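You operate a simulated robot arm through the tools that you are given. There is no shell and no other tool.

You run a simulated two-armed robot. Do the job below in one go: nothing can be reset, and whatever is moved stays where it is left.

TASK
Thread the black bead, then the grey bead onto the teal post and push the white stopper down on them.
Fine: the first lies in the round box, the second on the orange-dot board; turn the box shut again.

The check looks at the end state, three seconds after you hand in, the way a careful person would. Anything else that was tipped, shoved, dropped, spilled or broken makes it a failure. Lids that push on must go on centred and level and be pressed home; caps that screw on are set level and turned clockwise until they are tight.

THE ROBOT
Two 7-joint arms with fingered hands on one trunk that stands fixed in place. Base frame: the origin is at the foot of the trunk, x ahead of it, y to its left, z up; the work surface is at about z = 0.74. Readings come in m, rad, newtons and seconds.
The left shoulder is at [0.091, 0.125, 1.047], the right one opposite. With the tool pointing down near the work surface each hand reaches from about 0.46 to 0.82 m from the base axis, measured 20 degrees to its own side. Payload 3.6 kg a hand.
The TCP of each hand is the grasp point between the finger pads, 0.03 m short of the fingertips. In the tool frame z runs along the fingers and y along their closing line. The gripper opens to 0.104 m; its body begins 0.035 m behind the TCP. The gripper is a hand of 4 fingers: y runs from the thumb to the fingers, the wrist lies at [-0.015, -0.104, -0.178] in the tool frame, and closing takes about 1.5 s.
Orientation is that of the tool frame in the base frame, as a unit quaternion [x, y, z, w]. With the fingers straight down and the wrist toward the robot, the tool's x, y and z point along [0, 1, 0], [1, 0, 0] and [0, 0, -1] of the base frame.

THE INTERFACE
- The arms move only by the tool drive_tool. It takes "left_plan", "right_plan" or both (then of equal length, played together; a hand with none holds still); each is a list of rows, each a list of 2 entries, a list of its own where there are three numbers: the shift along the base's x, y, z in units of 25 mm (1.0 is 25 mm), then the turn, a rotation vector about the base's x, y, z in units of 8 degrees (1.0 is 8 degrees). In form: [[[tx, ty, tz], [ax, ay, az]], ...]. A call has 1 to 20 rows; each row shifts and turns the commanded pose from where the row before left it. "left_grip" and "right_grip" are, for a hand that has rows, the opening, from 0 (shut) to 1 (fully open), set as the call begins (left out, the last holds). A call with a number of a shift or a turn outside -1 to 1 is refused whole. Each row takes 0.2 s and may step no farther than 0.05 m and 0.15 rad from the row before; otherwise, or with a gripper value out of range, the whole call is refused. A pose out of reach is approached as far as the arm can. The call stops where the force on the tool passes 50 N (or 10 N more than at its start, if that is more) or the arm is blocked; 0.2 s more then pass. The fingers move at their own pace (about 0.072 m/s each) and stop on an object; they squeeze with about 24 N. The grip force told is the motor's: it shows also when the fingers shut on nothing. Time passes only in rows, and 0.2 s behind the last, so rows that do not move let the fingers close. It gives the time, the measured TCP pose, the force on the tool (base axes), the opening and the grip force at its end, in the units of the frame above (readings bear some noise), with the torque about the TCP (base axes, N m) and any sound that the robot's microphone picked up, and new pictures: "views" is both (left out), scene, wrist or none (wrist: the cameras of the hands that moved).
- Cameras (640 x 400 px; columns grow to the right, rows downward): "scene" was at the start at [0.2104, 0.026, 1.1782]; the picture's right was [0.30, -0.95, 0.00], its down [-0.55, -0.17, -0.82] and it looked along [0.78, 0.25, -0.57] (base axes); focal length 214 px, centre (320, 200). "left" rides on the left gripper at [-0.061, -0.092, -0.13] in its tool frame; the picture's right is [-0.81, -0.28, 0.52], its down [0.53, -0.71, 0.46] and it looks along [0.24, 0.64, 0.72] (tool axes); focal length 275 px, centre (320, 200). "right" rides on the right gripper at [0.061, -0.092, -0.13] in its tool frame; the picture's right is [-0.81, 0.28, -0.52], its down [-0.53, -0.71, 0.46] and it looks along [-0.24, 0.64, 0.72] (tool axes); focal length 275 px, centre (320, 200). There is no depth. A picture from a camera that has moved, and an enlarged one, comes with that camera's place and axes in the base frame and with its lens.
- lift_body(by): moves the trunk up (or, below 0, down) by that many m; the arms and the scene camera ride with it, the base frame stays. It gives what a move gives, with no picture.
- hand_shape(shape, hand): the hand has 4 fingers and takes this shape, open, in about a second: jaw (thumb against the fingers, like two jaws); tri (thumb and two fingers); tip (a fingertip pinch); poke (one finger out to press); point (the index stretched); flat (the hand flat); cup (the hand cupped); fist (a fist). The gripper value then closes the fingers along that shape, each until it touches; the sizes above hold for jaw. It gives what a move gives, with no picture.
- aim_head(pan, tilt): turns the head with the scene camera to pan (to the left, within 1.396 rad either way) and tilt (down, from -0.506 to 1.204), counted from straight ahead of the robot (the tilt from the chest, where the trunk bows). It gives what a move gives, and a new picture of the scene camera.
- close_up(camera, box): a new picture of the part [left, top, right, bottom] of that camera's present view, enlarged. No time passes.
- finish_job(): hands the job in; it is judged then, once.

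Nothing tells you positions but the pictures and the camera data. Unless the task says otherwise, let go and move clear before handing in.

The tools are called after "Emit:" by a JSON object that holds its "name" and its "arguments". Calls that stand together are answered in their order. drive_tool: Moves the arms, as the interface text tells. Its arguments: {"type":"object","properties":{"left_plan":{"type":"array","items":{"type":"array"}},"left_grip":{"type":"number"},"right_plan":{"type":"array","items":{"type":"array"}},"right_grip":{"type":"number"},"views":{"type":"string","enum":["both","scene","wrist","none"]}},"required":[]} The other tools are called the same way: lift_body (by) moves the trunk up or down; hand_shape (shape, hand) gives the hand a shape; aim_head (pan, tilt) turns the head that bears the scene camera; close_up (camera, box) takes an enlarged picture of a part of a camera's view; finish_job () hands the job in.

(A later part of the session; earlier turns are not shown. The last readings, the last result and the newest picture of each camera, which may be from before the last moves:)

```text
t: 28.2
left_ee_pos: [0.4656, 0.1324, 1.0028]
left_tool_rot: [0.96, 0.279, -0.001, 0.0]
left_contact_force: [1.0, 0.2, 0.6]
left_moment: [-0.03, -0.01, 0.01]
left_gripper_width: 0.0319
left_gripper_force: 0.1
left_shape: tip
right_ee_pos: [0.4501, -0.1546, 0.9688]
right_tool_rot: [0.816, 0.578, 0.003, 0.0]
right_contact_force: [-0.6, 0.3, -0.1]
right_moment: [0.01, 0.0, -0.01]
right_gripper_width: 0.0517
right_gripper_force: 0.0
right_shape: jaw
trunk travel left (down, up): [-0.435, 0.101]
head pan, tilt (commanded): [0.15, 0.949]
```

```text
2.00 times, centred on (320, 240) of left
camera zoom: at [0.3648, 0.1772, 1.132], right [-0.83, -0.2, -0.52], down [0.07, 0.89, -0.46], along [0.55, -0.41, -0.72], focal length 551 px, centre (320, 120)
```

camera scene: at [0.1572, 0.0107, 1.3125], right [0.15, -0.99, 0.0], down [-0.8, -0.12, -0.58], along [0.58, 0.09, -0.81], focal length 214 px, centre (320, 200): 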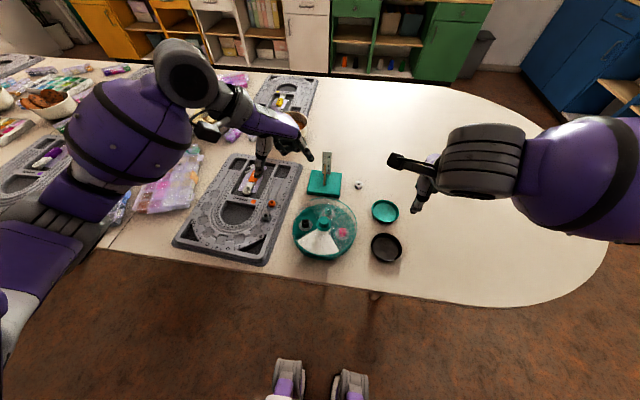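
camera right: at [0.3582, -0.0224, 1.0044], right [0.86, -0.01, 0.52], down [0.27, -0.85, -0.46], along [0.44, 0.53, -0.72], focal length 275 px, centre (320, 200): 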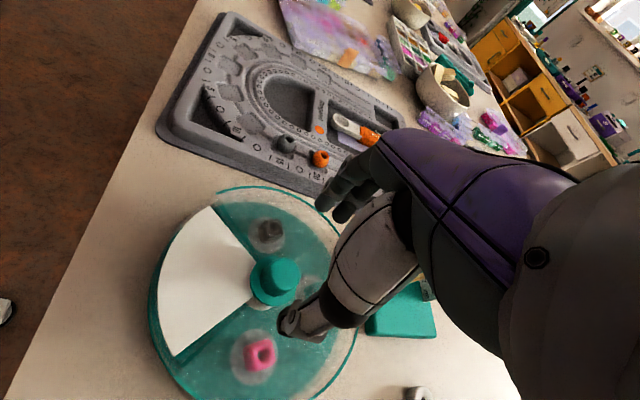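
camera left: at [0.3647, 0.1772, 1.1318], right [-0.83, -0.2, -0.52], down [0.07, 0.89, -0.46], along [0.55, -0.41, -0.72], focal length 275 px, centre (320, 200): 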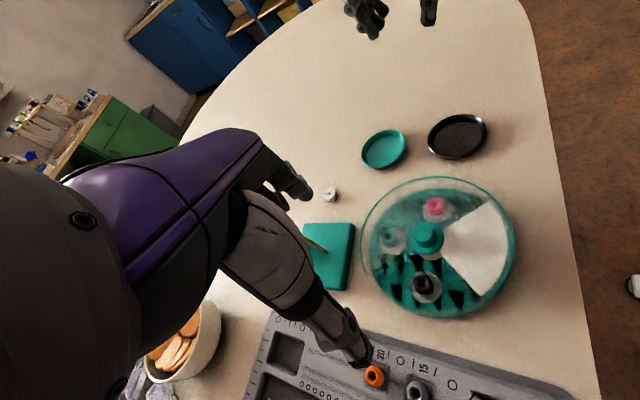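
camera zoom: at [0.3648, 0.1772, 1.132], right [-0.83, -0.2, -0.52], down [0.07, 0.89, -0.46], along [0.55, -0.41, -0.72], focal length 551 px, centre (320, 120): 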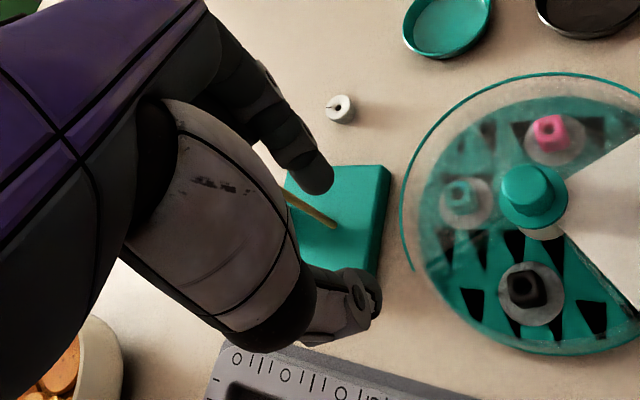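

The tips meet close to the nominal point. Now I'll look closely at the black bead and its cube orientation, and at the post.

Emit:
{"name": "close_up", "arguments": {"camera": "scene", "box": [286, 205, 336, 240]}}

Emit:
{"name": "close_up", "arguments": {"camera": "left", "box": [370, 180, 520, 330]}}

Emit:
{"name": "close_up", "arguments": {"camera": "scene", "box": [300, 145, 370, 200]}}

```text
11.43 times, centred on (311, 222) of scene
camera zoom: at [0.1572, 0.0106, 1.3125], right [0.15, -0.99, 0.0], down [-0.8, -0.12, -0.58], along [0.58, 0.09, -0.81], focal length 2451 px, centre (423, -57)
```

zoom: 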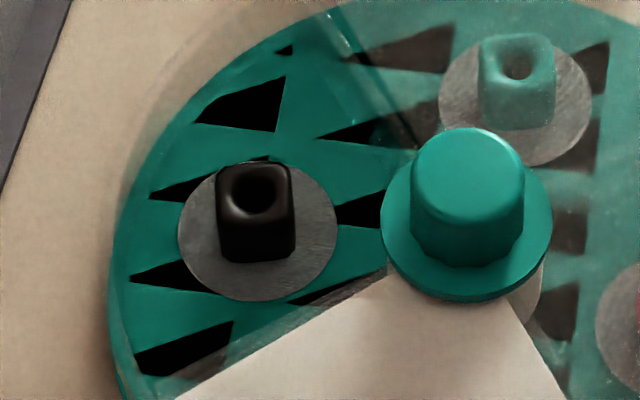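

```text
2.67 times, centred on (445, 255) of left
camera zoom: at [0.3648, 0.1772, 1.132], right [-0.83, -0.2, -0.52], down [0.07, 0.89, -0.46], along [0.55, -0.41, -0.72], focal length 734 px, centre (-13, 53)
```

zoom: 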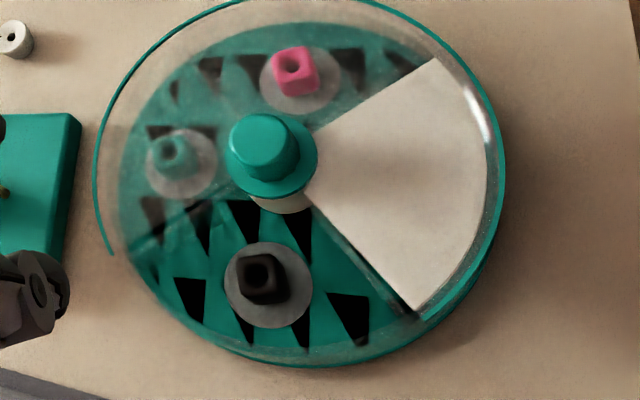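

```text
7.27 times, centred on (335, 172) of scene
camera zoom: at [0.1572, 0.0106, 1.3125], right [0.15, -0.99, 0.0], down [-0.8, -0.12, -0.58], along [0.58, 0.09, -0.81], focal length 1560 px, centre (211, 400)
```

zoom: 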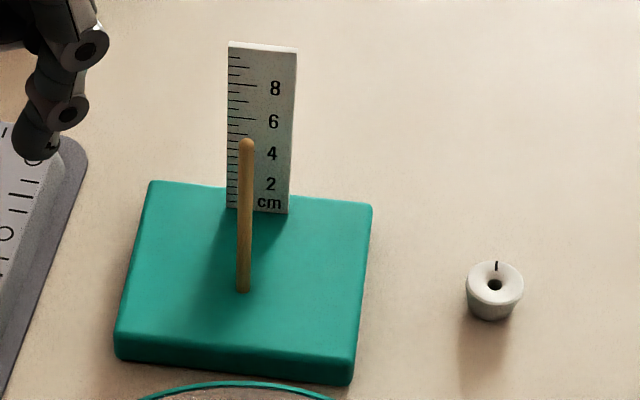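

The bead's faces are roughly square to the base axes, turned about 10°, and it sits on a small disc. I'll pinch it tangentially, with the thumb on the robot side and the index on the far side, because there is the most room that way. First I'll park the right hand so that its camera acts as a side view.

Emit:
{"name": "drive_tool", "arguments": {"right_plan": [[[0.27, 0, 0], [0, 0, 0.9375]], [[0.27, 0, 0], [0, 0, 0.9375]], [[0.27, 0, 0], [0, 0, 0.9375]], [[0.27, 0, 0], [0, 0, 0.9375]], [[0.27, 0, 0], [0, 0, 0.9375]], [[0.27, 0, 0], [0, 0, 0.9375]], [[0.27, 0, 0], [0, 0, 0.9375]], [[0.27, 0, 0], [0, 0, 0.9375]], [[0.27, 0, 0], [0, 0, 0.9375]], [[0.27, 0, 0], [0, 0, 0.9375]], [[0.27, 0, 0], [0, 0, 0.9375]], [[0.27, 0, 0], [0, 0, 0.9375]], [[0, 0, 0], [0, 0, 0]]], "views": "wrist"}}

```text
t: 31.0
left_ee_pos: [0.4666, 0.1322, 1.0029]
left_tool_rot: [0.96, 0.279, 0.001, 0.0]
left_contact_force: [-0.8, 1.1, -0.3]
left_moment: [-0.02, 0.01, 0.01]
left_gripper_width: 0.0317
left_gripper_force: 0.0
left_shape: tip
right_ee_pos: [0.4704, -0.1188, 0.9912]
right_tool_rot: [0.299, 0.954, 0.004, 0.013]
right_contact_force: [-0.5, 0.3, -0.4]
right_moment: [-0.02, -0.01, 0.01]
right_gripper_width: 0.0517
right_gripper_force: 0.1
right_shape: jaw
right hand out of reach, approached as far as the arm can: row 9, 10, 11, 12
trunk travel left (down, up): [-0.435, 0.101]
head pan, tilt (commanded): [0.15, 0.949]
camera right: at [0.3628, -0.1583, 1.1202], right [0.81, -0.23, 0.54], down [0.04, -0.89, -0.45], along [0.59, 0.39, -0.71], focal length 275 px, centre (320, 200)
```

right: 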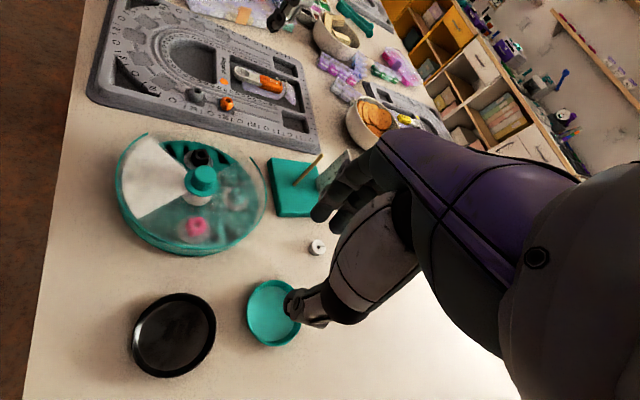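

The side view shows the box, bead and post well enough. I'll bring the left hand over the black bead, turning it to yaw about +11°.

Emit:
{"name": "drive_tool", "arguments": {"left_plan": [[[0, -0.1, 0], [0, 0, 0.8575]], [[0, -0.1, 0], [0, 0, 0.8575]], [[0, -0.1, 0], [0, 0, 0.8575]], [[0, -0.1, 0], [0, 0, 0.8575]], [[0, -0.1, 0], [0, 0, 0.8575]], [[0, -0.1, 0], [0, 0, 0.8575]], [[-0.04, -0.1, -0.4], [0, 0, 0.8575]], [[-0.04, -0.15, -0.8], [0, 0, 0.8575]], [[-0.04, -0.15, -0.8], [0, 0, 0.8575]], [[-0.04, -0.15, -0.8], [0, 0, 0.8575]], [[0, 0, -0.8], [0, 0, 0]], [[0, 0, 0], [0, 0, 0]], [[0, 0, 0], [0, 0, 0]]], "left_grip": 0.45, "views": "both"}}

Emit:
{"name": "close_up", "arguments": {"camera": "right", "box": [110, 0, 330, 270]}}

Emit:
{"name": "close_up", "arguments": {"camera": "left", "box": [280, 160, 520, 400]}}

```text
t: 33.8
left_ee_pos: [0.4633, 0.1027, 0.9125]
left_tool_rot: [0.636, 0.772, 0.0, 0.0]
left_contact_force: [0.0, -0.4, -0.2]
left_moment: [0.03, -0.04, 0.01]
left_gripper_width: 0.0463
left_gripper_force: 0.0
left_shape: tip
right_ee_pos: [0.4702, -0.1193, 0.9914]
right_tool_rot: [0.298, 0.954, 0.002, 0.012]
right_contact_force: [-0.3, 1.5, 0.1]
right_moment: [0.0, -0.02, -0.02]
right_gripper_width: 0.0519
right_gripper_force: 0.0
right_shape: jaw
trunk travel left (down, up): [-0.435, 0.101]
head pan, tilt (commanded): [0.15, 0.949]
camera scene: at [0.1572, 0.0107, 1.3125], right [0.15, -0.99, 0.0], down [-0.8, -0.12, -0.58], along [0.58, 0.09, -0.81], focal length 214 px, centre (320, 200)
camera left: at [0.3842, 0.0242, 1.0416], right [-0.12, -0.85, -0.52], down [-0.8, 0.39, -0.46], along [0.59, 0.36, -0.72], focal length 275 px, centre (320, 200)
```

scene: 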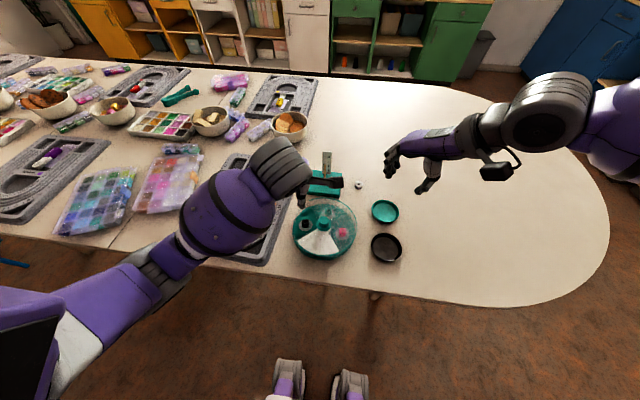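
left: 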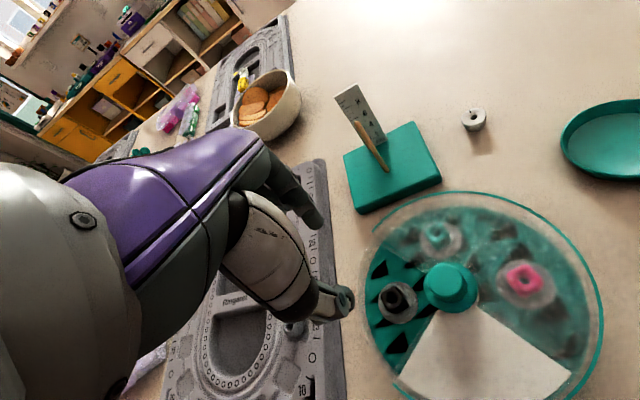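

```text
1.48 times, centred on (220, 135) of right
camera zoom: at [0.3629, -0.1583, 1.1202], right [0.81, -0.23, 0.54], down [0.04, -0.89, -0.45], along [0.59, 0.39, -0.71], focal length 408 px, centre (468, 296)
```

zoom: 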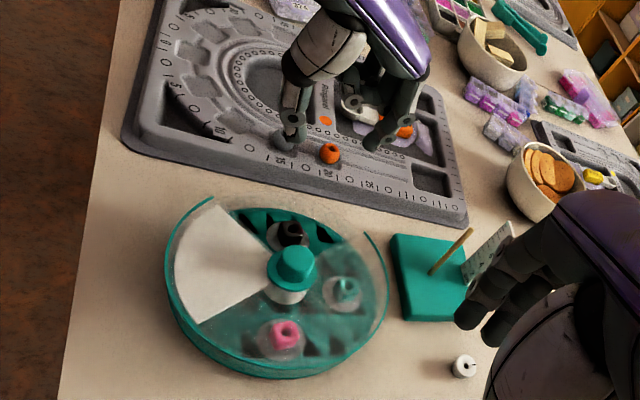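

```text
1.67 times, centred on (400, 280) of left
camera zoom: at [0.3842, 0.0242, 1.0416], right [-0.12, -0.85, -0.52], down [-0.8, 0.39, -0.46], along [0.59, 0.36, -0.72], focal length 459 px, centre (187, 67)
```

zoom: 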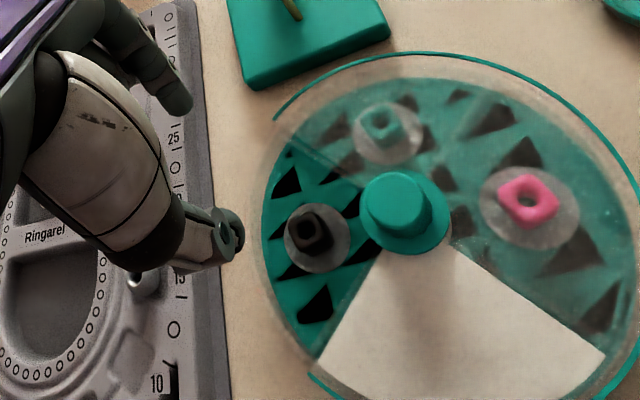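

From the left wrist view, corrected against the known knob position, the bead is at about (0.462, 0.101). The hand is nearly above it, so I'll descend to just over the box and re-check.

Emit:
{"name": "drive_tool", "arguments": {"left_plan": [[[0, 0, -0.9], [0, 0, 0]], [[0, 0, -0.9], [0, 0, 0]], [[0, 0, -0.9], [0, 0, 0]], [[0, 0, -0.6], [0, 0, 0]], [[0, 0, 0], [0, 0, 0]], [[0, 0, 0], [0, 0, 0]]], "views": "none"}}

Emit:
{"name": "close_up", "arguments": {"camera": "right", "box": [130, 70, 280, 230]}}

Emit:
{"name": "close_up", "arguments": {"camera": "left", "box": [260, 160, 460, 360]}}

Emit:
{"name": "close_up", "arguments": {"camera": "scene", "box": [270, 170, 370, 260]}}

```text
t: 35.2
left_ee_pos: [0.4617, 0.1036, 0.8298]
left_tool_rot: [0.636, 0.772, 0.0, 0.0]
left_contact_force: [-1.3, -0.3, -0.1]
left_moment: [0.01, -0.02, 0.01]
left_gripper_width: 0.0464
left_gripper_force: 0.0
left_shape: tip
right_ee_pos: [0.4704, -0.1186, 0.9924]
right_tool_rot: [0.299, 0.954, 0.002, 0.012]
right_contact_force: [-0.2, 0.8, -0.3]
right_moment: [-0.02, -0.04, 0.0]
right_gripper_width: 0.0519
right_gripper_force: 0.0
right_shape: jaw
trunk travel left (down, up): [-0.435, 0.101]
head pan, tilt (commanded): [0.15, 0.949]
```

```text
2.50 times, centred on (205, 150) of right
camera zoom: at [0.3629, -0.1584, 1.1202], right [0.81, -0.23, 0.54], down [0.04, -0.89, -0.45], along [0.59, 0.39, -0.71], focal length 688 px, centre (608, 325)
```

zoom: 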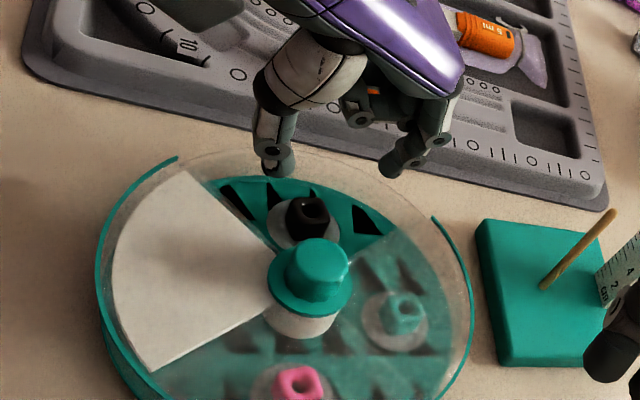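

```text
2.00 times, centred on (360, 260) of left
camera zoom: at [0.3843, 0.0254, 0.959], right [-0.12, -0.85, -0.52], down [-0.8, 0.39, -0.46], along [0.59, 0.36, -0.72], focal length 551 px, centre (240, 80)
```

zoom: 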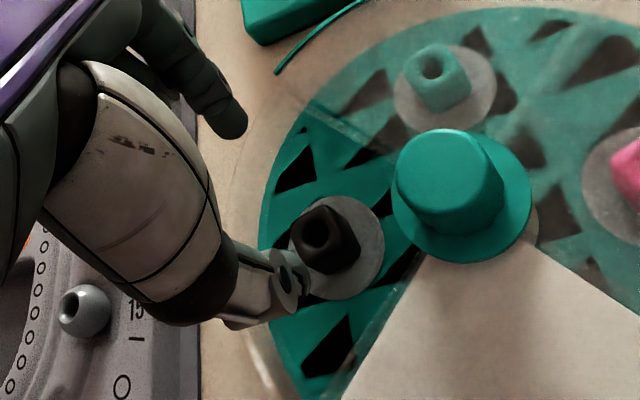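

```text
4.44 times, centred on (320, 215) of scene
camera zoom: at [0.1572, 0.0105, 1.3125], right [0.15, -0.99, 0.0], down [-0.8, -0.12, -0.58], along [0.58, 0.09, -0.81], focal length 953 px, centre (320, 133)
```

zoom: 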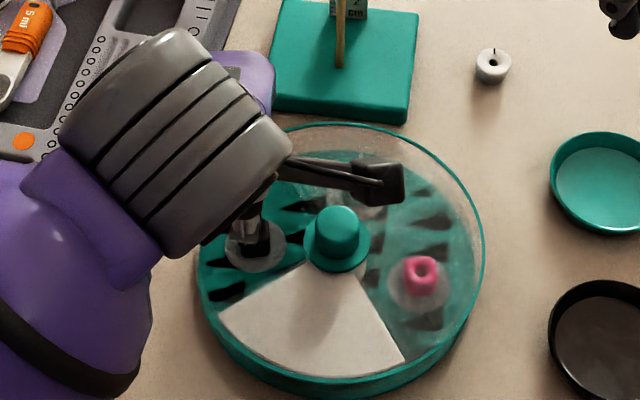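

The bead should be about 4 mm nearer and 1–2 mm right of the current grasp point. I'll correct that, lower to just above the bead top, and check again.

Emit:
{"name": "drive_tool", "arguments": {"left_plan": [[[-0.14, -0.06, -0.6], [0, 0, 0]], [[0, 0, -0.5], [0, 0, 0]], [[0, 0, 0], [0, 0, 0]], [[0, 0, 0], [0, 0, 0]]], "views": "none"}}

Emit:
{"name": "close_up", "arguments": {"camera": "right", "box": [150, 90, 250, 190]}}

Emit:
{"name": "close_up", "arguments": {"camera": "left", "box": [270, 180, 430, 340]}}

```text
t: 36.2
left_ee_pos: [0.4598, 0.1014, 0.8013]
left_tool_rot: [0.636, 0.772, 0.001, 0.0]
left_contact_force: [0.9, -0.4, 0.5]
left_moment: [-0.04, 0.02, 0.03]
left_gripper_width: 0.0467
left_gripper_force: 0.0
left_shape: tip
right_ee_pos: [0.4696, -0.1184, 0.9918]
right_tool_rot: [0.299, 0.954, 0.002, 0.011]
right_contact_force: [0.5, 0.1, -0.6]
right_moment: [0.02, -0.03, -0.03]
right_gripper_width: 0.0514
right_gripper_force: 0.0
right_shape: jaw
trunk travel left (down, up): [-0.435, 0.101]
head pan, tilt (commanded): [0.15, 0.949]
```

```text
4.00 times, centred on (200, 140) of right
camera zoom: at [0.3629, -0.1584, 1.1202], right [0.81, -0.23, 0.54], down [0.04, -0.89, -0.45], along [0.59, 0.39, -0.71], focal length 1101 px, centre (800, 440)
```

zoom: 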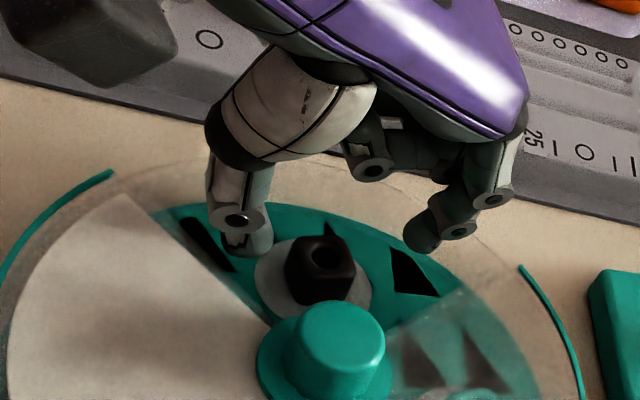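

```text
2.50 times, centred on (350, 260) of left
camera zoom: at [0.381, 0.0231, 0.9307], right [-0.12, -0.85, -0.52], down [-0.8, 0.39, -0.46], along [0.59, 0.36, -0.72], focal length 688 px, centre (245, 50)
```

zoom: 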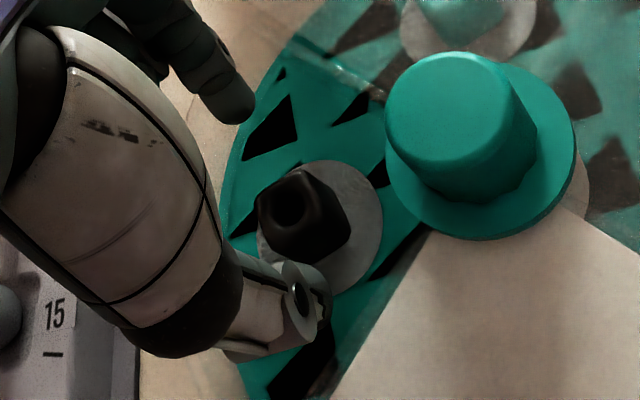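

Both views predict that the tips will land centred on the bead once lowered. I'll descend 20 mm and look before closing.

Emit:
{"name": "drive_tool", "arguments": {"left_plan": [[[0, 0, -0.3], [0, 0, 0]], [[0, 0, -0.3], [0, 0, 0]], [[0, 0, -0.2], [0, 0, 0]], [[0, 0, 0], [0, 0, 0]]], "views": "none"}}

Emit:
{"name": "close_up", "arguments": {"camera": "right", "box": [150, 90, 250, 190]}}

Emit:
{"name": "close_up", "arguments": {"camera": "left", "box": [270, 180, 430, 340]}}

```text
t: 37.2
left_ee_pos: [0.459, 0.1017, 0.7815]
left_tool_rot: [0.636, 0.772, 0.0, 0.0]
left_contact_force: [0.8, 1.3, 1.1]
left_moment: [-0.03, 0.07, -0.03]
left_gripper_width: 0.0457
left_gripper_force: 0.2
left_shape: tip
right_ee_pos: [0.4697, -0.1193, 0.9914]
right_tool_rot: [0.298, 0.954, 0.001, 0.012]
right_contact_force: [-0.1, 0.6, 0.0]
right_moment: [-0.01, 0.01, 0.0]
right_gripper_width: 0.0517
right_gripper_force: 0.1
right_shape: jaw
trunk travel left (down, up): [-0.435, 0.101]
head pan, tilt (commanded): [0.15, 0.949]
```

```text
4.00 times, centred on (200, 140) of right
camera zoom: at [0.3629, -0.1583, 1.1202], right [0.81, -0.23, 0.54], down [0.04, -0.89, -0.45], along [0.59, 0.39, -0.71], focal length 1101 px, centre (800, 440)
```

zoom: 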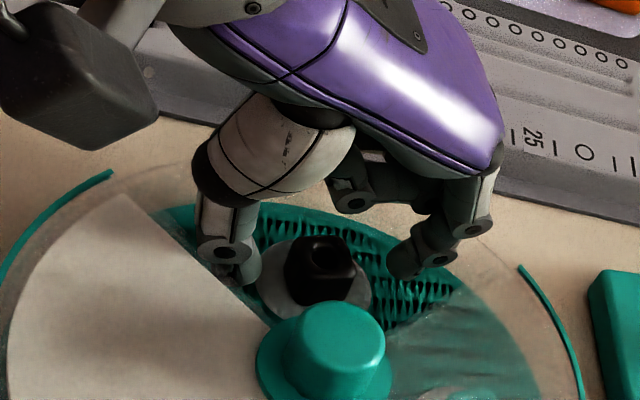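

```text
2.50 times, centred on (350, 260) of left
camera zoom: at [0.3801, 0.0239, 0.9109], right [-0.11, -0.85, -0.52], down [-0.8, 0.39, -0.46], along [0.59, 0.36, -0.72], focal length 688 px, centre (245, 50)
```

zoom: 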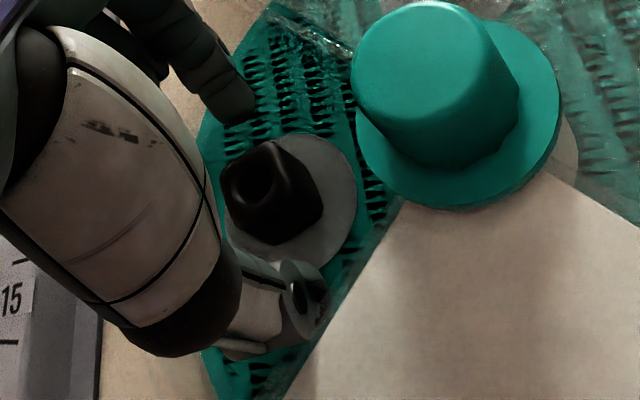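

The bead is centred between thumb and index. There is a hint of contact force, so I'll lift 2 mm and close gently on the bead.

Emit:
{"name": "drive_tool", "arguments": {"left_plan": [[[0, 0, 0.08], [0, 0, 0]], [[0, 0, 0], [0, 0, 0]], [[0, 0, 0], [0, 0, 0]], [[0, 0, 0], [0, 0, 0]], [[0, 0, 0], [0, 0, 0]], [[0, 0, 0], [0, 0, 0]]], "left_grip": 0.0, "views": "none"}}

Emit:
{"name": "close_up", "arguments": {"camera": "right", "box": [150, 90, 250, 190]}}

Emit:
{"name": "close_up", "arguments": {"camera": "left", "box": [270, 180, 430, 340]}}

```text
t: 38.6
left_ee_pos: [0.459, 0.1026, 0.7836]
left_tool_rot: [0.636, 0.771, 0.0, 0.0]
left_contact_force: [0.4, -0.4, -0.9]
left_moment: [-0.02, -0.01, 0.0]
left_gripper_width: 0.0126
left_gripper_force: 24.3
left_shape: tip
right_ee_pos: [0.4703, -0.1197, 0.9923]
right_tool_rot: [0.298, 0.954, 0.001, 0.013]
right_contact_force: [0.4, 0.6, -0.1]
right_moment: [0.01, 0.03, 0.01]
right_gripper_width: 0.0516
right_gripper_force: 0.0
right_shape: jaw
trunk travel left (down, up): [-0.435, 0.101]
head pan, tilt (commanded): [0.15, 0.949]
```

```text
4.00 times, centred on (200, 140) of right
camera zoom: at [0.3629, -0.1584, 1.1202], right [0.81, -0.23, 0.54], down [0.04, -0.89, -0.45], along [0.59, 0.39, -0.71], focal length 1101 px, centre (800, 440)
```

zoom: 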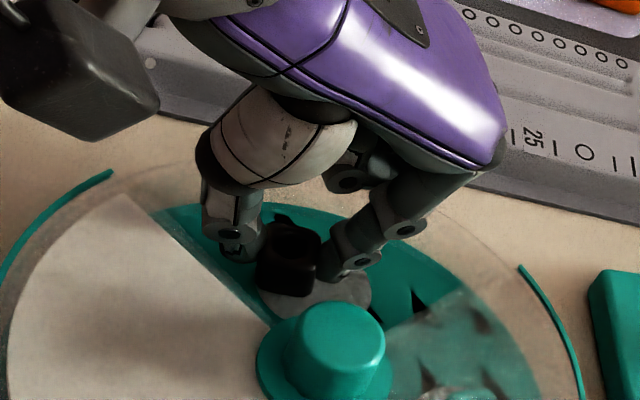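

```text
2.50 times, centred on (350, 260) of left
camera zoom: at [0.3801, 0.0241, 0.9132], right [-0.12, -0.85, -0.52], down [-0.8, 0.39, -0.46], along [0.59, 0.36, -0.72], focal length 688 px, centre (245, 50)
```

zoom: 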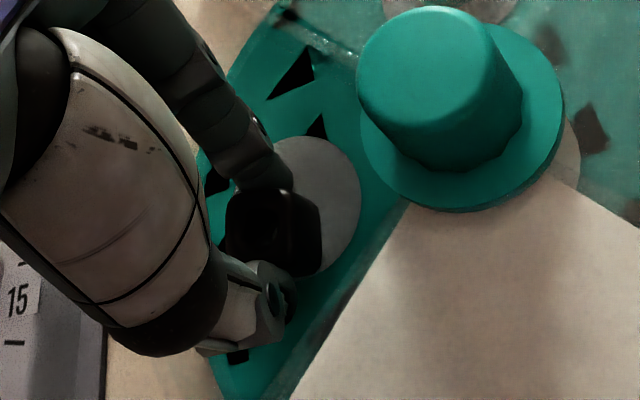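

The bead is pinched at 24 N and has slid slightly toward the thumb. I'll lift it straight up and check how it sits in the fingers.

Emit:
{"name": "drive_tool", "arguments": {"left_plan": [[[0, 0, 0.3], [0, 0, 0]], [[0, 0, 0.6], [0, 0, 0]], [[0, 0, 0.8], [0, 0, 0]], [[0, 0, 1], [0, 0, 0]], [[0, 0, 1], [0, 0, 0]], [[0, 0, 1], [0, 0, 0]], [[0, 0, 0], [0, 0, 0]]], "views": "none"}}

Emit:
{"name": "close_up", "arguments": {"camera": "right", "box": [130, 40, 290, 200]}}

Emit:
{"name": "close_up", "arguments": {"camera": "left", "box": [270, 180, 430, 340]}}

```text
t: 40.2
left_ee_pos: [0.4581, 0.1023, 0.8997]
left_tool_rot: [0.636, 0.772, 0.0, 0.0]
left_contact_force: [0.8, 0.0, 0.1]
left_moment: [-0.01, 0.02, 0.04]
left_gripper_width: 0.0125
left_gripper_force: 23.7
left_shape: tip
right_ee_pos: [0.4691, -0.1193, 0.9925]
right_tool_rot: [0.298, 0.954, 0.001, 0.012]
right_contact_force: [0.1, 0.1, -0.8]
right_moment: [-0.05, -0.01, 0.0]
right_gripper_width: 0.0516
right_gripper_force: 0.2
right_shape: jaw
trunk travel left (down, up): [-0.435, 0.101]
head pan, tilt (commanded): [0.15, 0.949]
```

```text
2.50 times, centred on (210, 120) of right
camera zoom: at [0.3629, -0.1583, 1.1202], right [0.81, -0.23, 0.54], down [0.04, -0.89, -0.45], along [0.59, 0.39, -0.71], focal length 688 px, centre (595, 400)
```

zoom: 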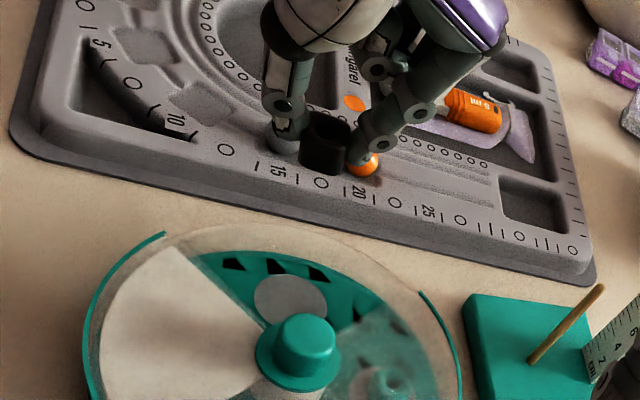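

```text
2.50 times, centred on (350, 260) of left
camera zoom: at [0.3793, 0.0251, 1.0294], right [-0.12, -0.85, -0.52], down [-0.8, 0.39, -0.46], along [0.59, 0.36, -0.72], focal length 688 px, centre (245, 50)
```

zoom: 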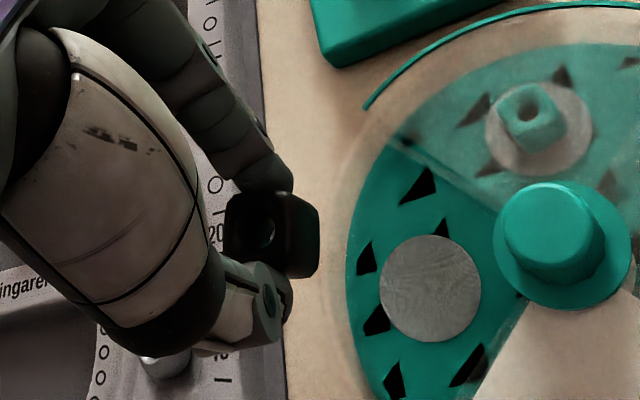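

The black bead is held upright with its hole vertical. I'll raise it, turn to yaw −50° so that both the scene and right cameras can see the bead, and bring it above the post.

Emit:
{"name": "drive_tool", "arguments": {"left_plan": [[[0, 0, 0.9], [0, 0, 0]], [[0, 0, 0.9], [0, 0, 0]], [[0.5, -0.1, 0], [0, 0, -0.847]], [[0.5, -0.1, 0], [0, 0, -0.847]], [[0.5, -0.2, 0], [0, 0, -0.847]], [[0.5, -0.2, 0], [0, 0, -0.847]], [[0.5, -0.2, 0], [0, 0, -0.847]], [[0.5, -0.2, 0], [0, 0, -0.847]], [[0.5, -0.2, 0], [0, 0, -0.847]], [[0.5, -0.2, 0], [0, 0, -0.847]], [[0.5, -0.2, 0], [0, 0, -0.847]], [[0.5, -0.2, 0], [0, 0, 0]], [[0.5, -0.13, 0], [0, 0, 0]], [[0.5, 0, 0], [0, 0, 0]], [[0.36, 0, 0], [0, 0, 0]], [[0, 0, 0], [0, 0, 0]], [[0, 0, 0], [0, 0, 0]]], "views": "both"}}

Emit:
{"name": "close_up", "arguments": {"camera": "right", "box": [240, 60, 400, 220]}}

Emit:
{"name": "close_up", "arguments": {"camera": "scene", "box": [290, 115, 370, 205]}}

```text
t: 43.8
left_ee_pos: [0.6176, 0.0536, 0.9464]
left_tool_rot: [0.94, 0.342, 0.0, 0.0]
left_contact_force: [0.3, -0.7, -0.1]
left_moment: [0.02, -0.03, -0.03]
left_gripper_width: 0.0119
left_gripper_force: 23.6
left_shape: tip
right_ee_pos: [0.4693, -0.1197, 0.9912]
right_tool_rot: [0.299, 0.954, 0.002, 0.011]
right_contact_force: [0.6, -0.2, 0.0]
right_moment: [-0.02, 0.0, 0.01]
right_gripper_width: 0.0515
right_gripper_force: 0.2
right_shape: jaw
trunk travel left (down, up): [-0.435, 0.101]
head pan, tilt (commanded): [0.15, 0.949]
camera scene: at [0.1573, 0.0106, 1.3125], right [0.15, -0.99, 0.0], down [-0.8, -0.12, -0.58], along [0.58, 0.09, -0.81], focal length 214 px, centre (320, 200)
camera left: at [0.5111, 0.0838, 1.0755], right [-0.8, -0.31, -0.52], down [-0.05, 0.89, -0.46], along [0.6, -0.34, -0.72], focal length 275 px, centre (320, 200)
```

scene: 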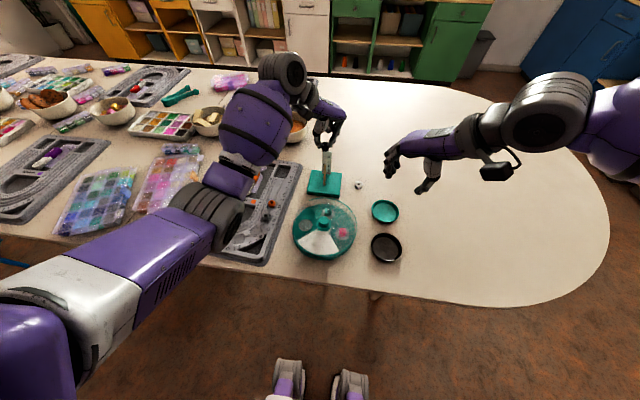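
left: 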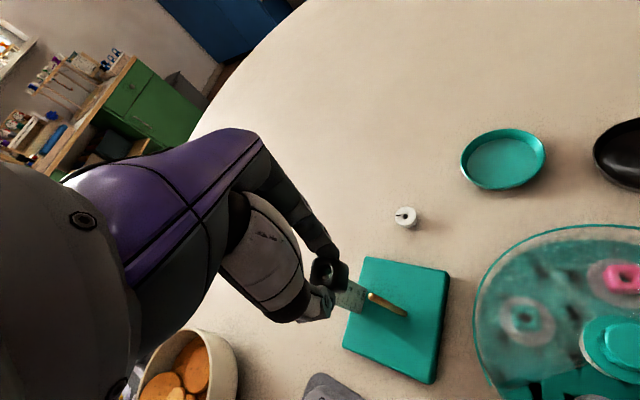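

```text
2.50 times, centred on (320, 140) of right
camera zoom: at [0.363, -0.1584, 1.1202], right [0.81, -0.23, 0.54], down [0.04, -0.89, -0.45], along [0.59, 0.39, -0.71], focal length 688 px, centre (320, 350)
```

zoom: 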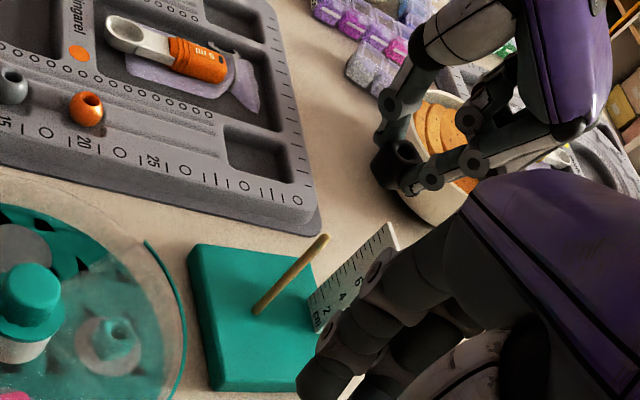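

```text
4.44 times, centred on (330, 160) of scene
camera zoom: at [0.1573, 0.0106, 1.3125], right [0.15, -0.99, 0.0], down [-0.8, -0.12, -0.58], along [0.58, 0.09, -0.81], focal length 953 px, centre (276, 378)
```

zoom: 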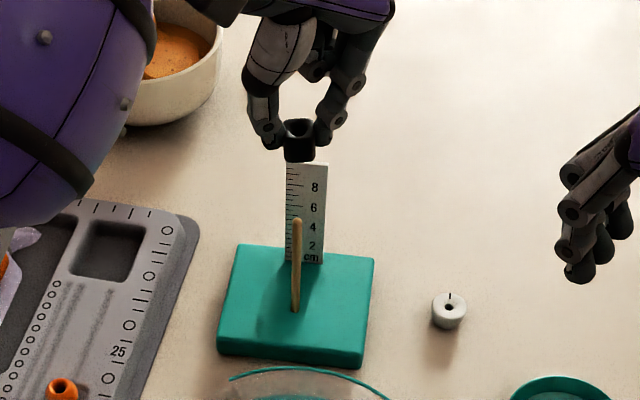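

By eye the bead already lies on the extension of the post in both views. I'll zoom in to measure that more precisely.

Emit:
{"name": "close_up", "arguments": {"camera": "right", "box": [285, 110, 365, 195]}}

Emit:
{"name": "close_up", "arguments": {"camera": "scene", "box": [312, 132, 352, 192]}}

Emit:
{"name": "close_up", "arguments": {"camera": "left", "box": [290, 240, 430, 340]}}

```text
4.71 times, centred on (325, 152) of right
camera zoom: at [0.363, -0.1584, 1.1202], right [0.81, -0.23, 0.54], down [0.04, -0.89, -0.45], along [0.59, 0.39, -0.71], focal length 1295 px, centre (296, 424)
```

zoom: 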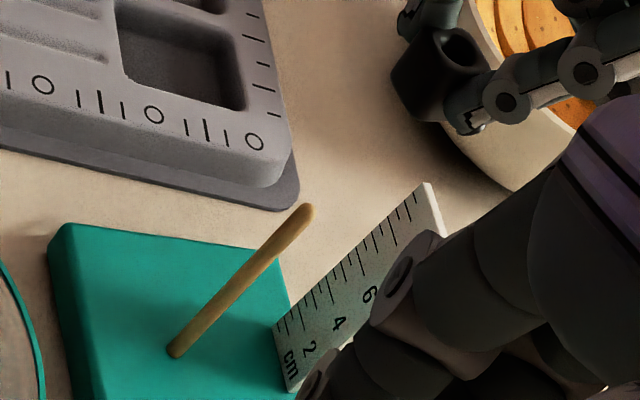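

```text
6.67 times, centred on (332, 162) of scene
camera zoom: at [0.1573, 0.0106, 1.3125], right [0.15, -0.99, 0.0], down [-0.8, -0.12, -0.58], along [0.58, 0.09, -0.81], focal length 1430 px, centre (240, 453)
```

zoom: 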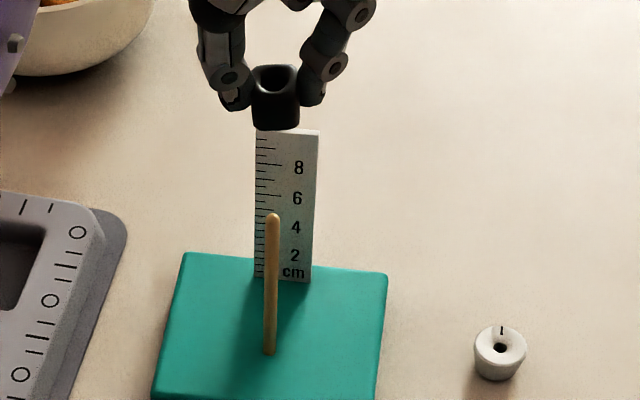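

```text
4.00 times, centred on (360, 290) of left
camera zoom: at [0.5111, 0.0838, 1.0755], right [-0.8, -0.31, -0.52], down [-0.05, 0.89, -0.46], along [0.6, -0.34, -0.72], focal length 1101 px, centre (160, -160)
```

zoom: 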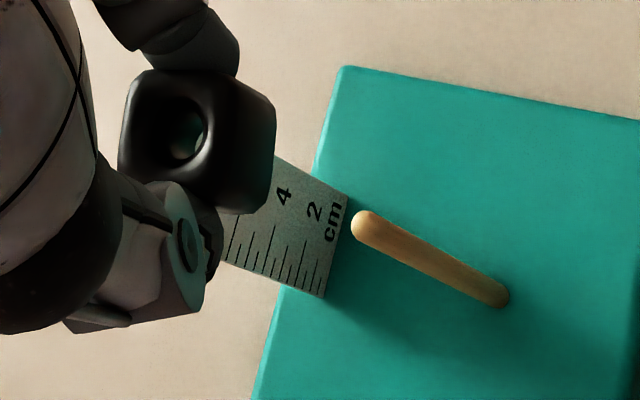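

All three views agree that the bead is on the post's vertical line to within about 1–2 mm. I'll descend 40 mm and measure again.

Emit:
{"name": "drive_tool", "arguments": {"left_plan": [[[0, 0, -0.6], [0, 0, 0]], [[0, 0, -0.6], [0, 0, 0]], [[0, 0, -0.4], [0, 0, 0]], [[0, 0, 0], [0, 0, 0]], [[0, 0, 0], [0, 0, 0]]], "views": "none"}}

Emit:
{"name": "close_up", "arguments": {"camera": "right", "box": [285, 110, 365, 195]}}

Emit:
{"name": "close_up", "arguments": {"camera": "scene", "box": [312, 132, 352, 192]}}

Emit:
{"name": "close_up", "arguments": {"camera": "left", "box": [290, 240, 430, 340]}}

```text
t: 45.0
left_ee_pos: [0.6188, 0.0547, 0.9065]
left_tool_rot: [0.94, 0.341, 0.0, 0.0]
left_contact_force: [1.4, 0.7, 0.6]
left_moment: [0.0, 0.01, 0.01]
left_gripper_width: 0.0118
left_gripper_force: 24.3
left_shape: tip
right_ee_pos: [0.4698, -0.1188, 0.9911]
right_tool_rot: [0.298, 0.954, 0.002, 0.012]
right_contact_force: [0.0, 1.1, 0.7]
right_moment: [-0.01, -0.01, 0.02]
right_gripper_width: 0.0516
right_gripper_force: 0.1
right_shape: jaw
trunk travel left (down, up): [-0.435, 0.101]
head pan, tilt (commanded): [0.15, 0.949]
```

```text
4.71 times, centred on (325, 152) of right
camera zoom: at [0.3629, -0.1583, 1.1202], right [0.81, -0.23, 0.54], down [0.04, -0.89, -0.45], along [0.59, 0.39, -0.71], focal length 1295 px, centre (296, 424)
```

zoom: 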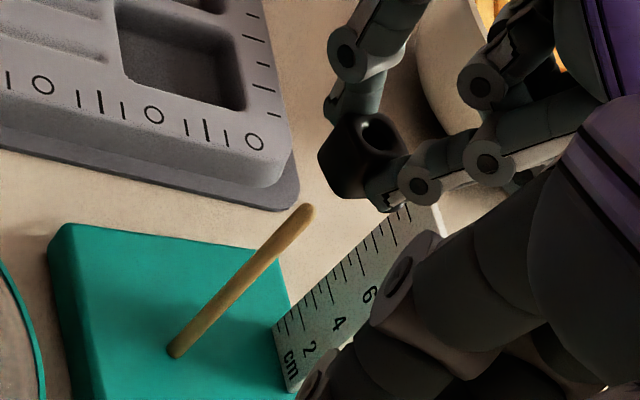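

```text
6.67 times, centred on (332, 162) of scene
camera zoom: at [0.1572, 0.0106, 1.3125], right [0.15, -0.99, 0.0], down [-0.8, -0.12, -0.58], along [0.58, 0.09, -0.81], focal length 1430 px, centre (240, 453)
```

zoom: 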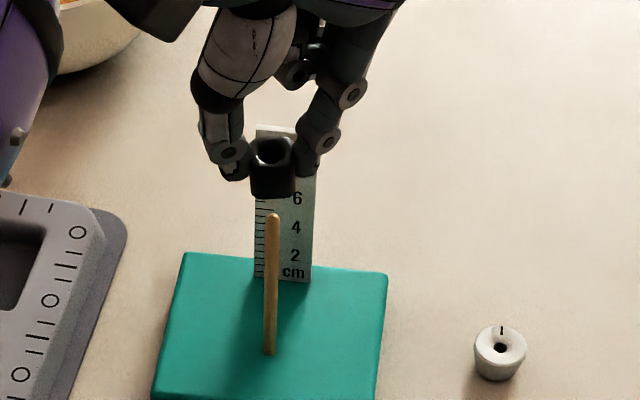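

```text
4.00 times, centred on (360, 290) of left
camera zoom: at [0.5119, 0.0844, 1.0357], right [-0.8, -0.31, -0.52], down [-0.05, 0.89, -0.46], along [0.6, -0.34, -0.72], focal length 1101 px, centre (160, -160)
```

zoom: 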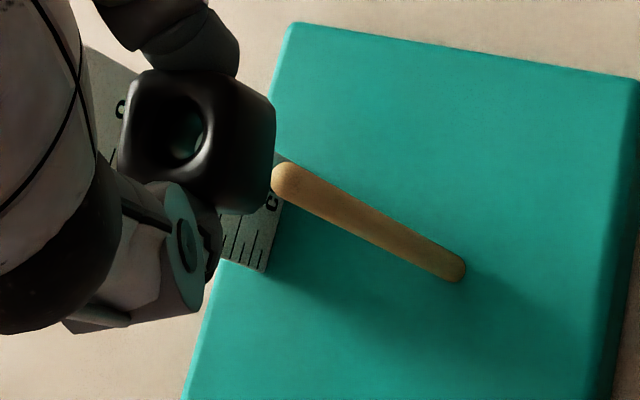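

The hole lines up with the post in all three views. I'll lower it 20 mm slowly and check the force.

Emit:
{"name": "drive_tool", "arguments": {"left_plan": [[[0, 0, -0.2], [0, 0, 0]], [[0, 0, -0.2], [0, 0, 0]], [[0, 0, -0.2], [0, 0, 0]], [[0, 0, 0], [0, 0, 0]]], "views": "none"}}

Emit:
{"name": "close_up", "arguments": {"camera": "right", "box": [285, 110, 365, 195]}}

Emit:
{"name": "close_up", "arguments": {"camera": "scene", "box": [312, 132, 352, 192]}}

Emit:
{"name": "close_up", "arguments": {"camera": "left", "box": [290, 240, 430, 340]}}

```text
t: 46.0
left_ee_pos: [0.6161, 0.0548, 0.891]
left_tool_rot: [0.94, 0.341, 0.0, 0.001]
left_contact_force: [0.1, 0.3, 0.1]
left_moment: [0.03, 0.01, 0.02]
left_gripper_width: 0.0118
left_gripper_force: 24.3
left_shape: tip
right_ee_pos: [0.4691, -0.1191, 0.9915]
right_tool_rot: [0.297, 0.955, 0.001, 0.012]
right_contact_force: [-0.3, 0.9, -0.4]
right_moment: [0.01, 0.03, -0.02]
right_gripper_width: 0.0517
right_gripper_force: 0.2
right_shape: jaw
trunk travel left (down, up): [-0.435, 0.101]
head pan, tilt (commanded): [0.15, 0.949]
```

```text
4.71 times, centred on (325, 152) of right
camera zoom: at [0.3629, -0.1584, 1.1202], right [0.81, -0.23, 0.54], down [0.04, -0.89, -0.45], along [0.59, 0.39, -0.71], focal length 1295 px, centre (296, 424)
```

zoom: 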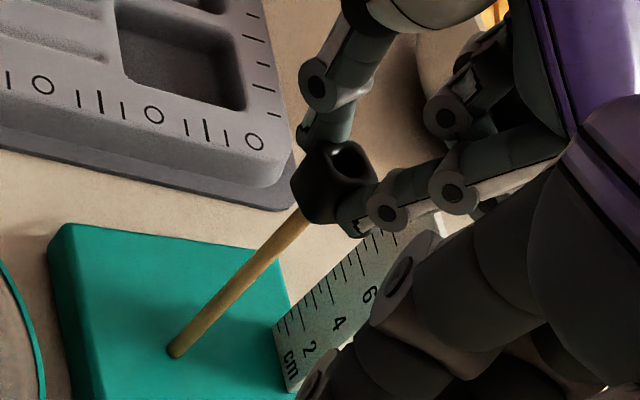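

```text
6.67 times, centred on (332, 162) of scene
camera zoom: at [0.1572, 0.0106, 1.3125], right [0.15, -0.99, 0.0], down [-0.8, -0.12, -0.58], along [0.58, 0.09, -0.81], focal length 1430 px, centre (240, 453)
```

zoom: 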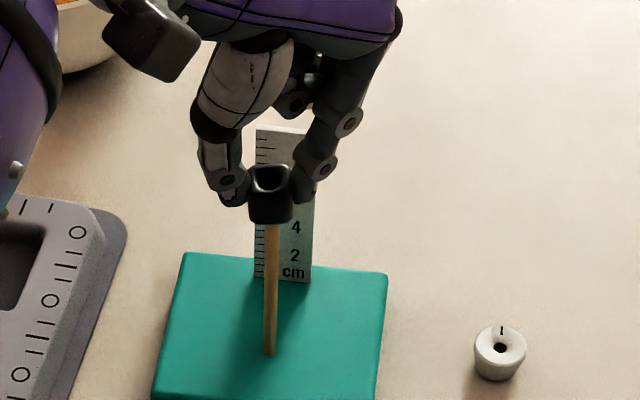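

```text
4.00 times, centred on (360, 290) of left
camera zoom: at [0.5116, 0.085, 1.0206], right [-0.8, -0.31, -0.52], down [-0.05, 0.89, -0.46], along [0.6, -0.34, -0.72], focal length 1101 px, centre (160, -160)
```

zoom: 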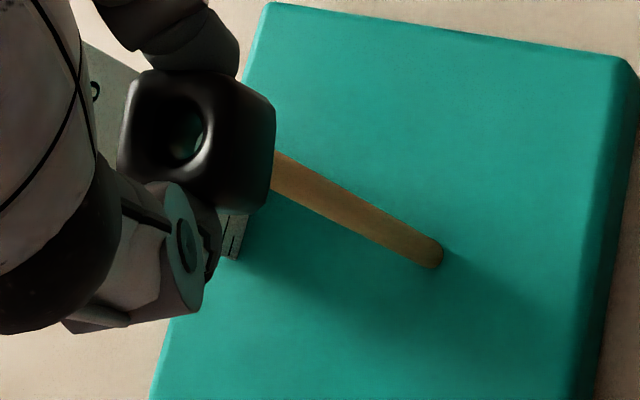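

There is no contact yet, and the hole is about 0.8 mm too far left. I'll nudge right and lower another 10 mm slowly.

Emit:
{"name": "drive_tool", "arguments": {"left_plan": [[[0, -0.03, -0.1], [0, 0, 0]], [[0, 0, -0.1], [0, 0, 0]], [[0, 0, -0.1], [0, 0, 0]], [[0, 0, -0.1], [0, 0, 0]], [[0, 0, 0], [0, 0, 0]]], "views": "none"}}

Emit:
{"name": "close_up", "arguments": {"camera": "scene", "box": [317, 150, 347, 190]}}

Emit:
{"name": "close_up", "arguments": {"camera": "left", "box": [300, 240, 400, 310]}}

Emit:
{"name": "close_up", "arguments": {"camera": "right", "box": [300, 120, 350, 170]}}

```text
t: 47.2
left_ee_pos: [0.6177, 0.0533, 0.8819]
left_tool_rot: [0.94, 0.342, 0.0, 0.001]
left_contact_force: [-0.6, 0.3, 1.9]
left_moment: [-0.01, 0.08, 0.04]
left_gripper_width: 0.0119
left_gripper_force: 24.4
left_shape: tip
right_ee_pos: [0.4711, -0.1199, 0.9914]
right_tool_rot: [0.298, 0.954, 0.001, 0.012]
right_contact_force: [0.2, 0.0, 0.2]
right_moment: [-0.02, 0.01, -0.02]
right_gripper_width: 0.0516
right_gripper_force: 0.1
right_shape: jaw
trunk travel left (down, up): [-0.435, 0.101]
head pan, tilt (commanded): [0.15, 0.949]
```

```text
10.00 times, centred on (332, 170) of scene
camera zoom: at [0.157, 0.0106, 1.3126], right [0.15, -0.99, 0.0], down [-0.8, -0.12, -0.58], along [0.58, 0.09, -0.81], focal length 2145 px, centre (200, 500)
```

zoom: 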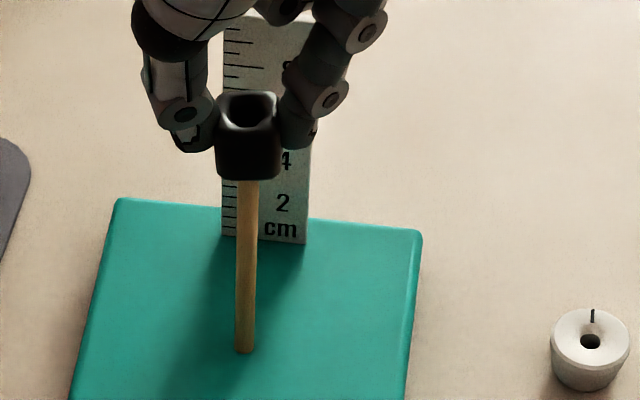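

```text
5.71 times, centred on (350, 275) of left
camera zoom: at [0.5119, 0.0835, 1.0105], right [-0.8, -0.31, -0.52], down [-0.05, 0.89, -0.46], along [0.6, -0.34, -0.72], focal length 1573 px, centre (149, -229)
```

zoom: 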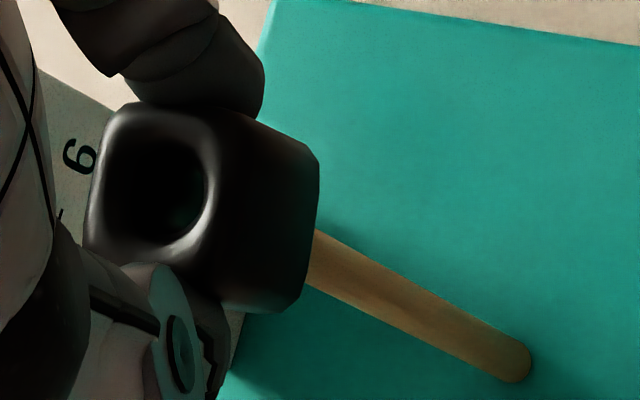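

```text
8.00 times, centred on (325, 145) of right
camera zoom: at [0.3627, -0.1584, 1.1202], right [0.81, -0.23, 0.54], down [0.04, -0.89, -0.45], along [0.59, 0.39, -0.71], focal length 2202 px, centre (280, 640)
```

zoom: 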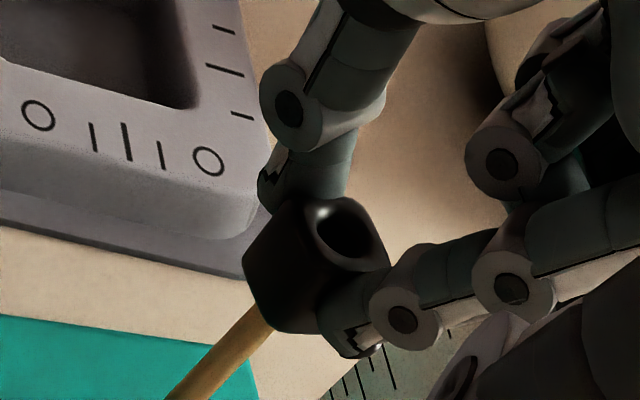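

A slight contact force has appeared. Solving across all three views, the bead is about 2.0 mm too far forward and 0.9 mm too far left. I'll correct that and continue down a little.

Emit:
{"name": "drive_tool", "arguments": {"left_plan": [[[-0.08, -0.034, 0], [0, 0, 0]], [[0, 0, 0], [0, 0, 0]], [[0, 0, -0.1], [0, 0, 0]], [[0, 0, -0.1], [0, 0, 0]], [[0, 0, 0], [0, 0, 0]]], "views": "none"}}

Emit:
{"name": "close_up", "arguments": {"camera": "scene", "box": [317, 150, 347, 190]}}

Emit:
{"name": "close_up", "arguments": {"camera": "left", "box": [300, 240, 400, 310]}}

Emit:
{"name": "close_up", "arguments": {"camera": "right", "box": [300, 120, 350, 170]}}

```text
t: 48.4
left_ee_pos: [0.6158, 0.0527, 0.875]
left_tool_rot: [0.94, 0.342, 0.0, 0.0]
left_contact_force: [-0.4, 0.0, 0.3]
left_moment: [0.02, 0.0, 0.0]
left_gripper_width: 0.0113
left_gripper_force: 24.1
left_shape: tip
right_ee_pos: [0.4699, -0.1195, 0.9904]
right_tool_rot: [0.298, 0.955, 0.001, 0.012]
right_contact_force: [-0.9, -0.4, -0.1]
right_moment: [-0.05, 0.02, 0.0]
right_gripper_width: 0.0516
right_gripper_force: 0.1
right_shape: jaw
trunk travel left (down, up): [-0.435, 0.101]
head pan, tilt (commanded): [0.15, 0.949]
```

```text
10.00 times, centred on (332, 170) of scene
camera zoom: at [0.1572, 0.0106, 1.3125], right [0.15, -0.99, 0.0], down [-0.8, -0.12, -0.58], along [0.58, 0.09, -0.81], focal length 2145 px, centre (200, 500)
```

zoom: 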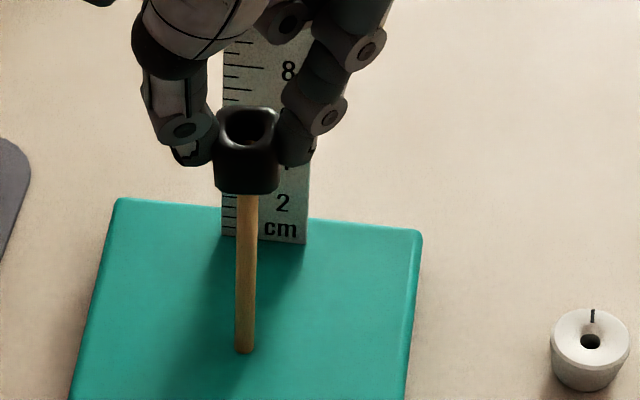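

```text
5.71 times, centred on (350, 275) of left
camera zoom: at [0.5097, 0.0831, 1.0056], right [-0.8, -0.31, -0.52], down [-0.05, 0.89, -0.46], along [0.6, -0.34, -0.72], focal length 1573 px, centre (149, -229)
```

zoom: 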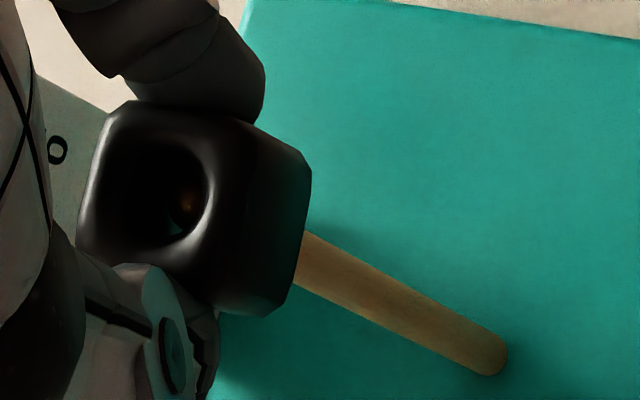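

```text
8.00 times, centred on (325, 145) of right
camera zoom: at [0.3629, -0.1584, 1.1202], right [0.81, -0.23, 0.54], down [0.04, -0.89, -0.45], along [0.59, 0.39, -0.71], focal length 2202 px, centre (280, 640)
```

zoom: 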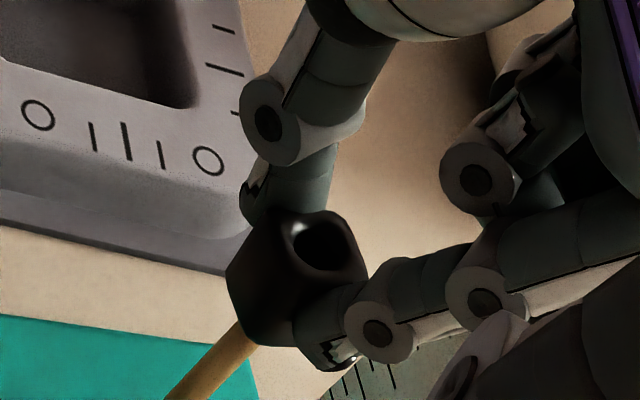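

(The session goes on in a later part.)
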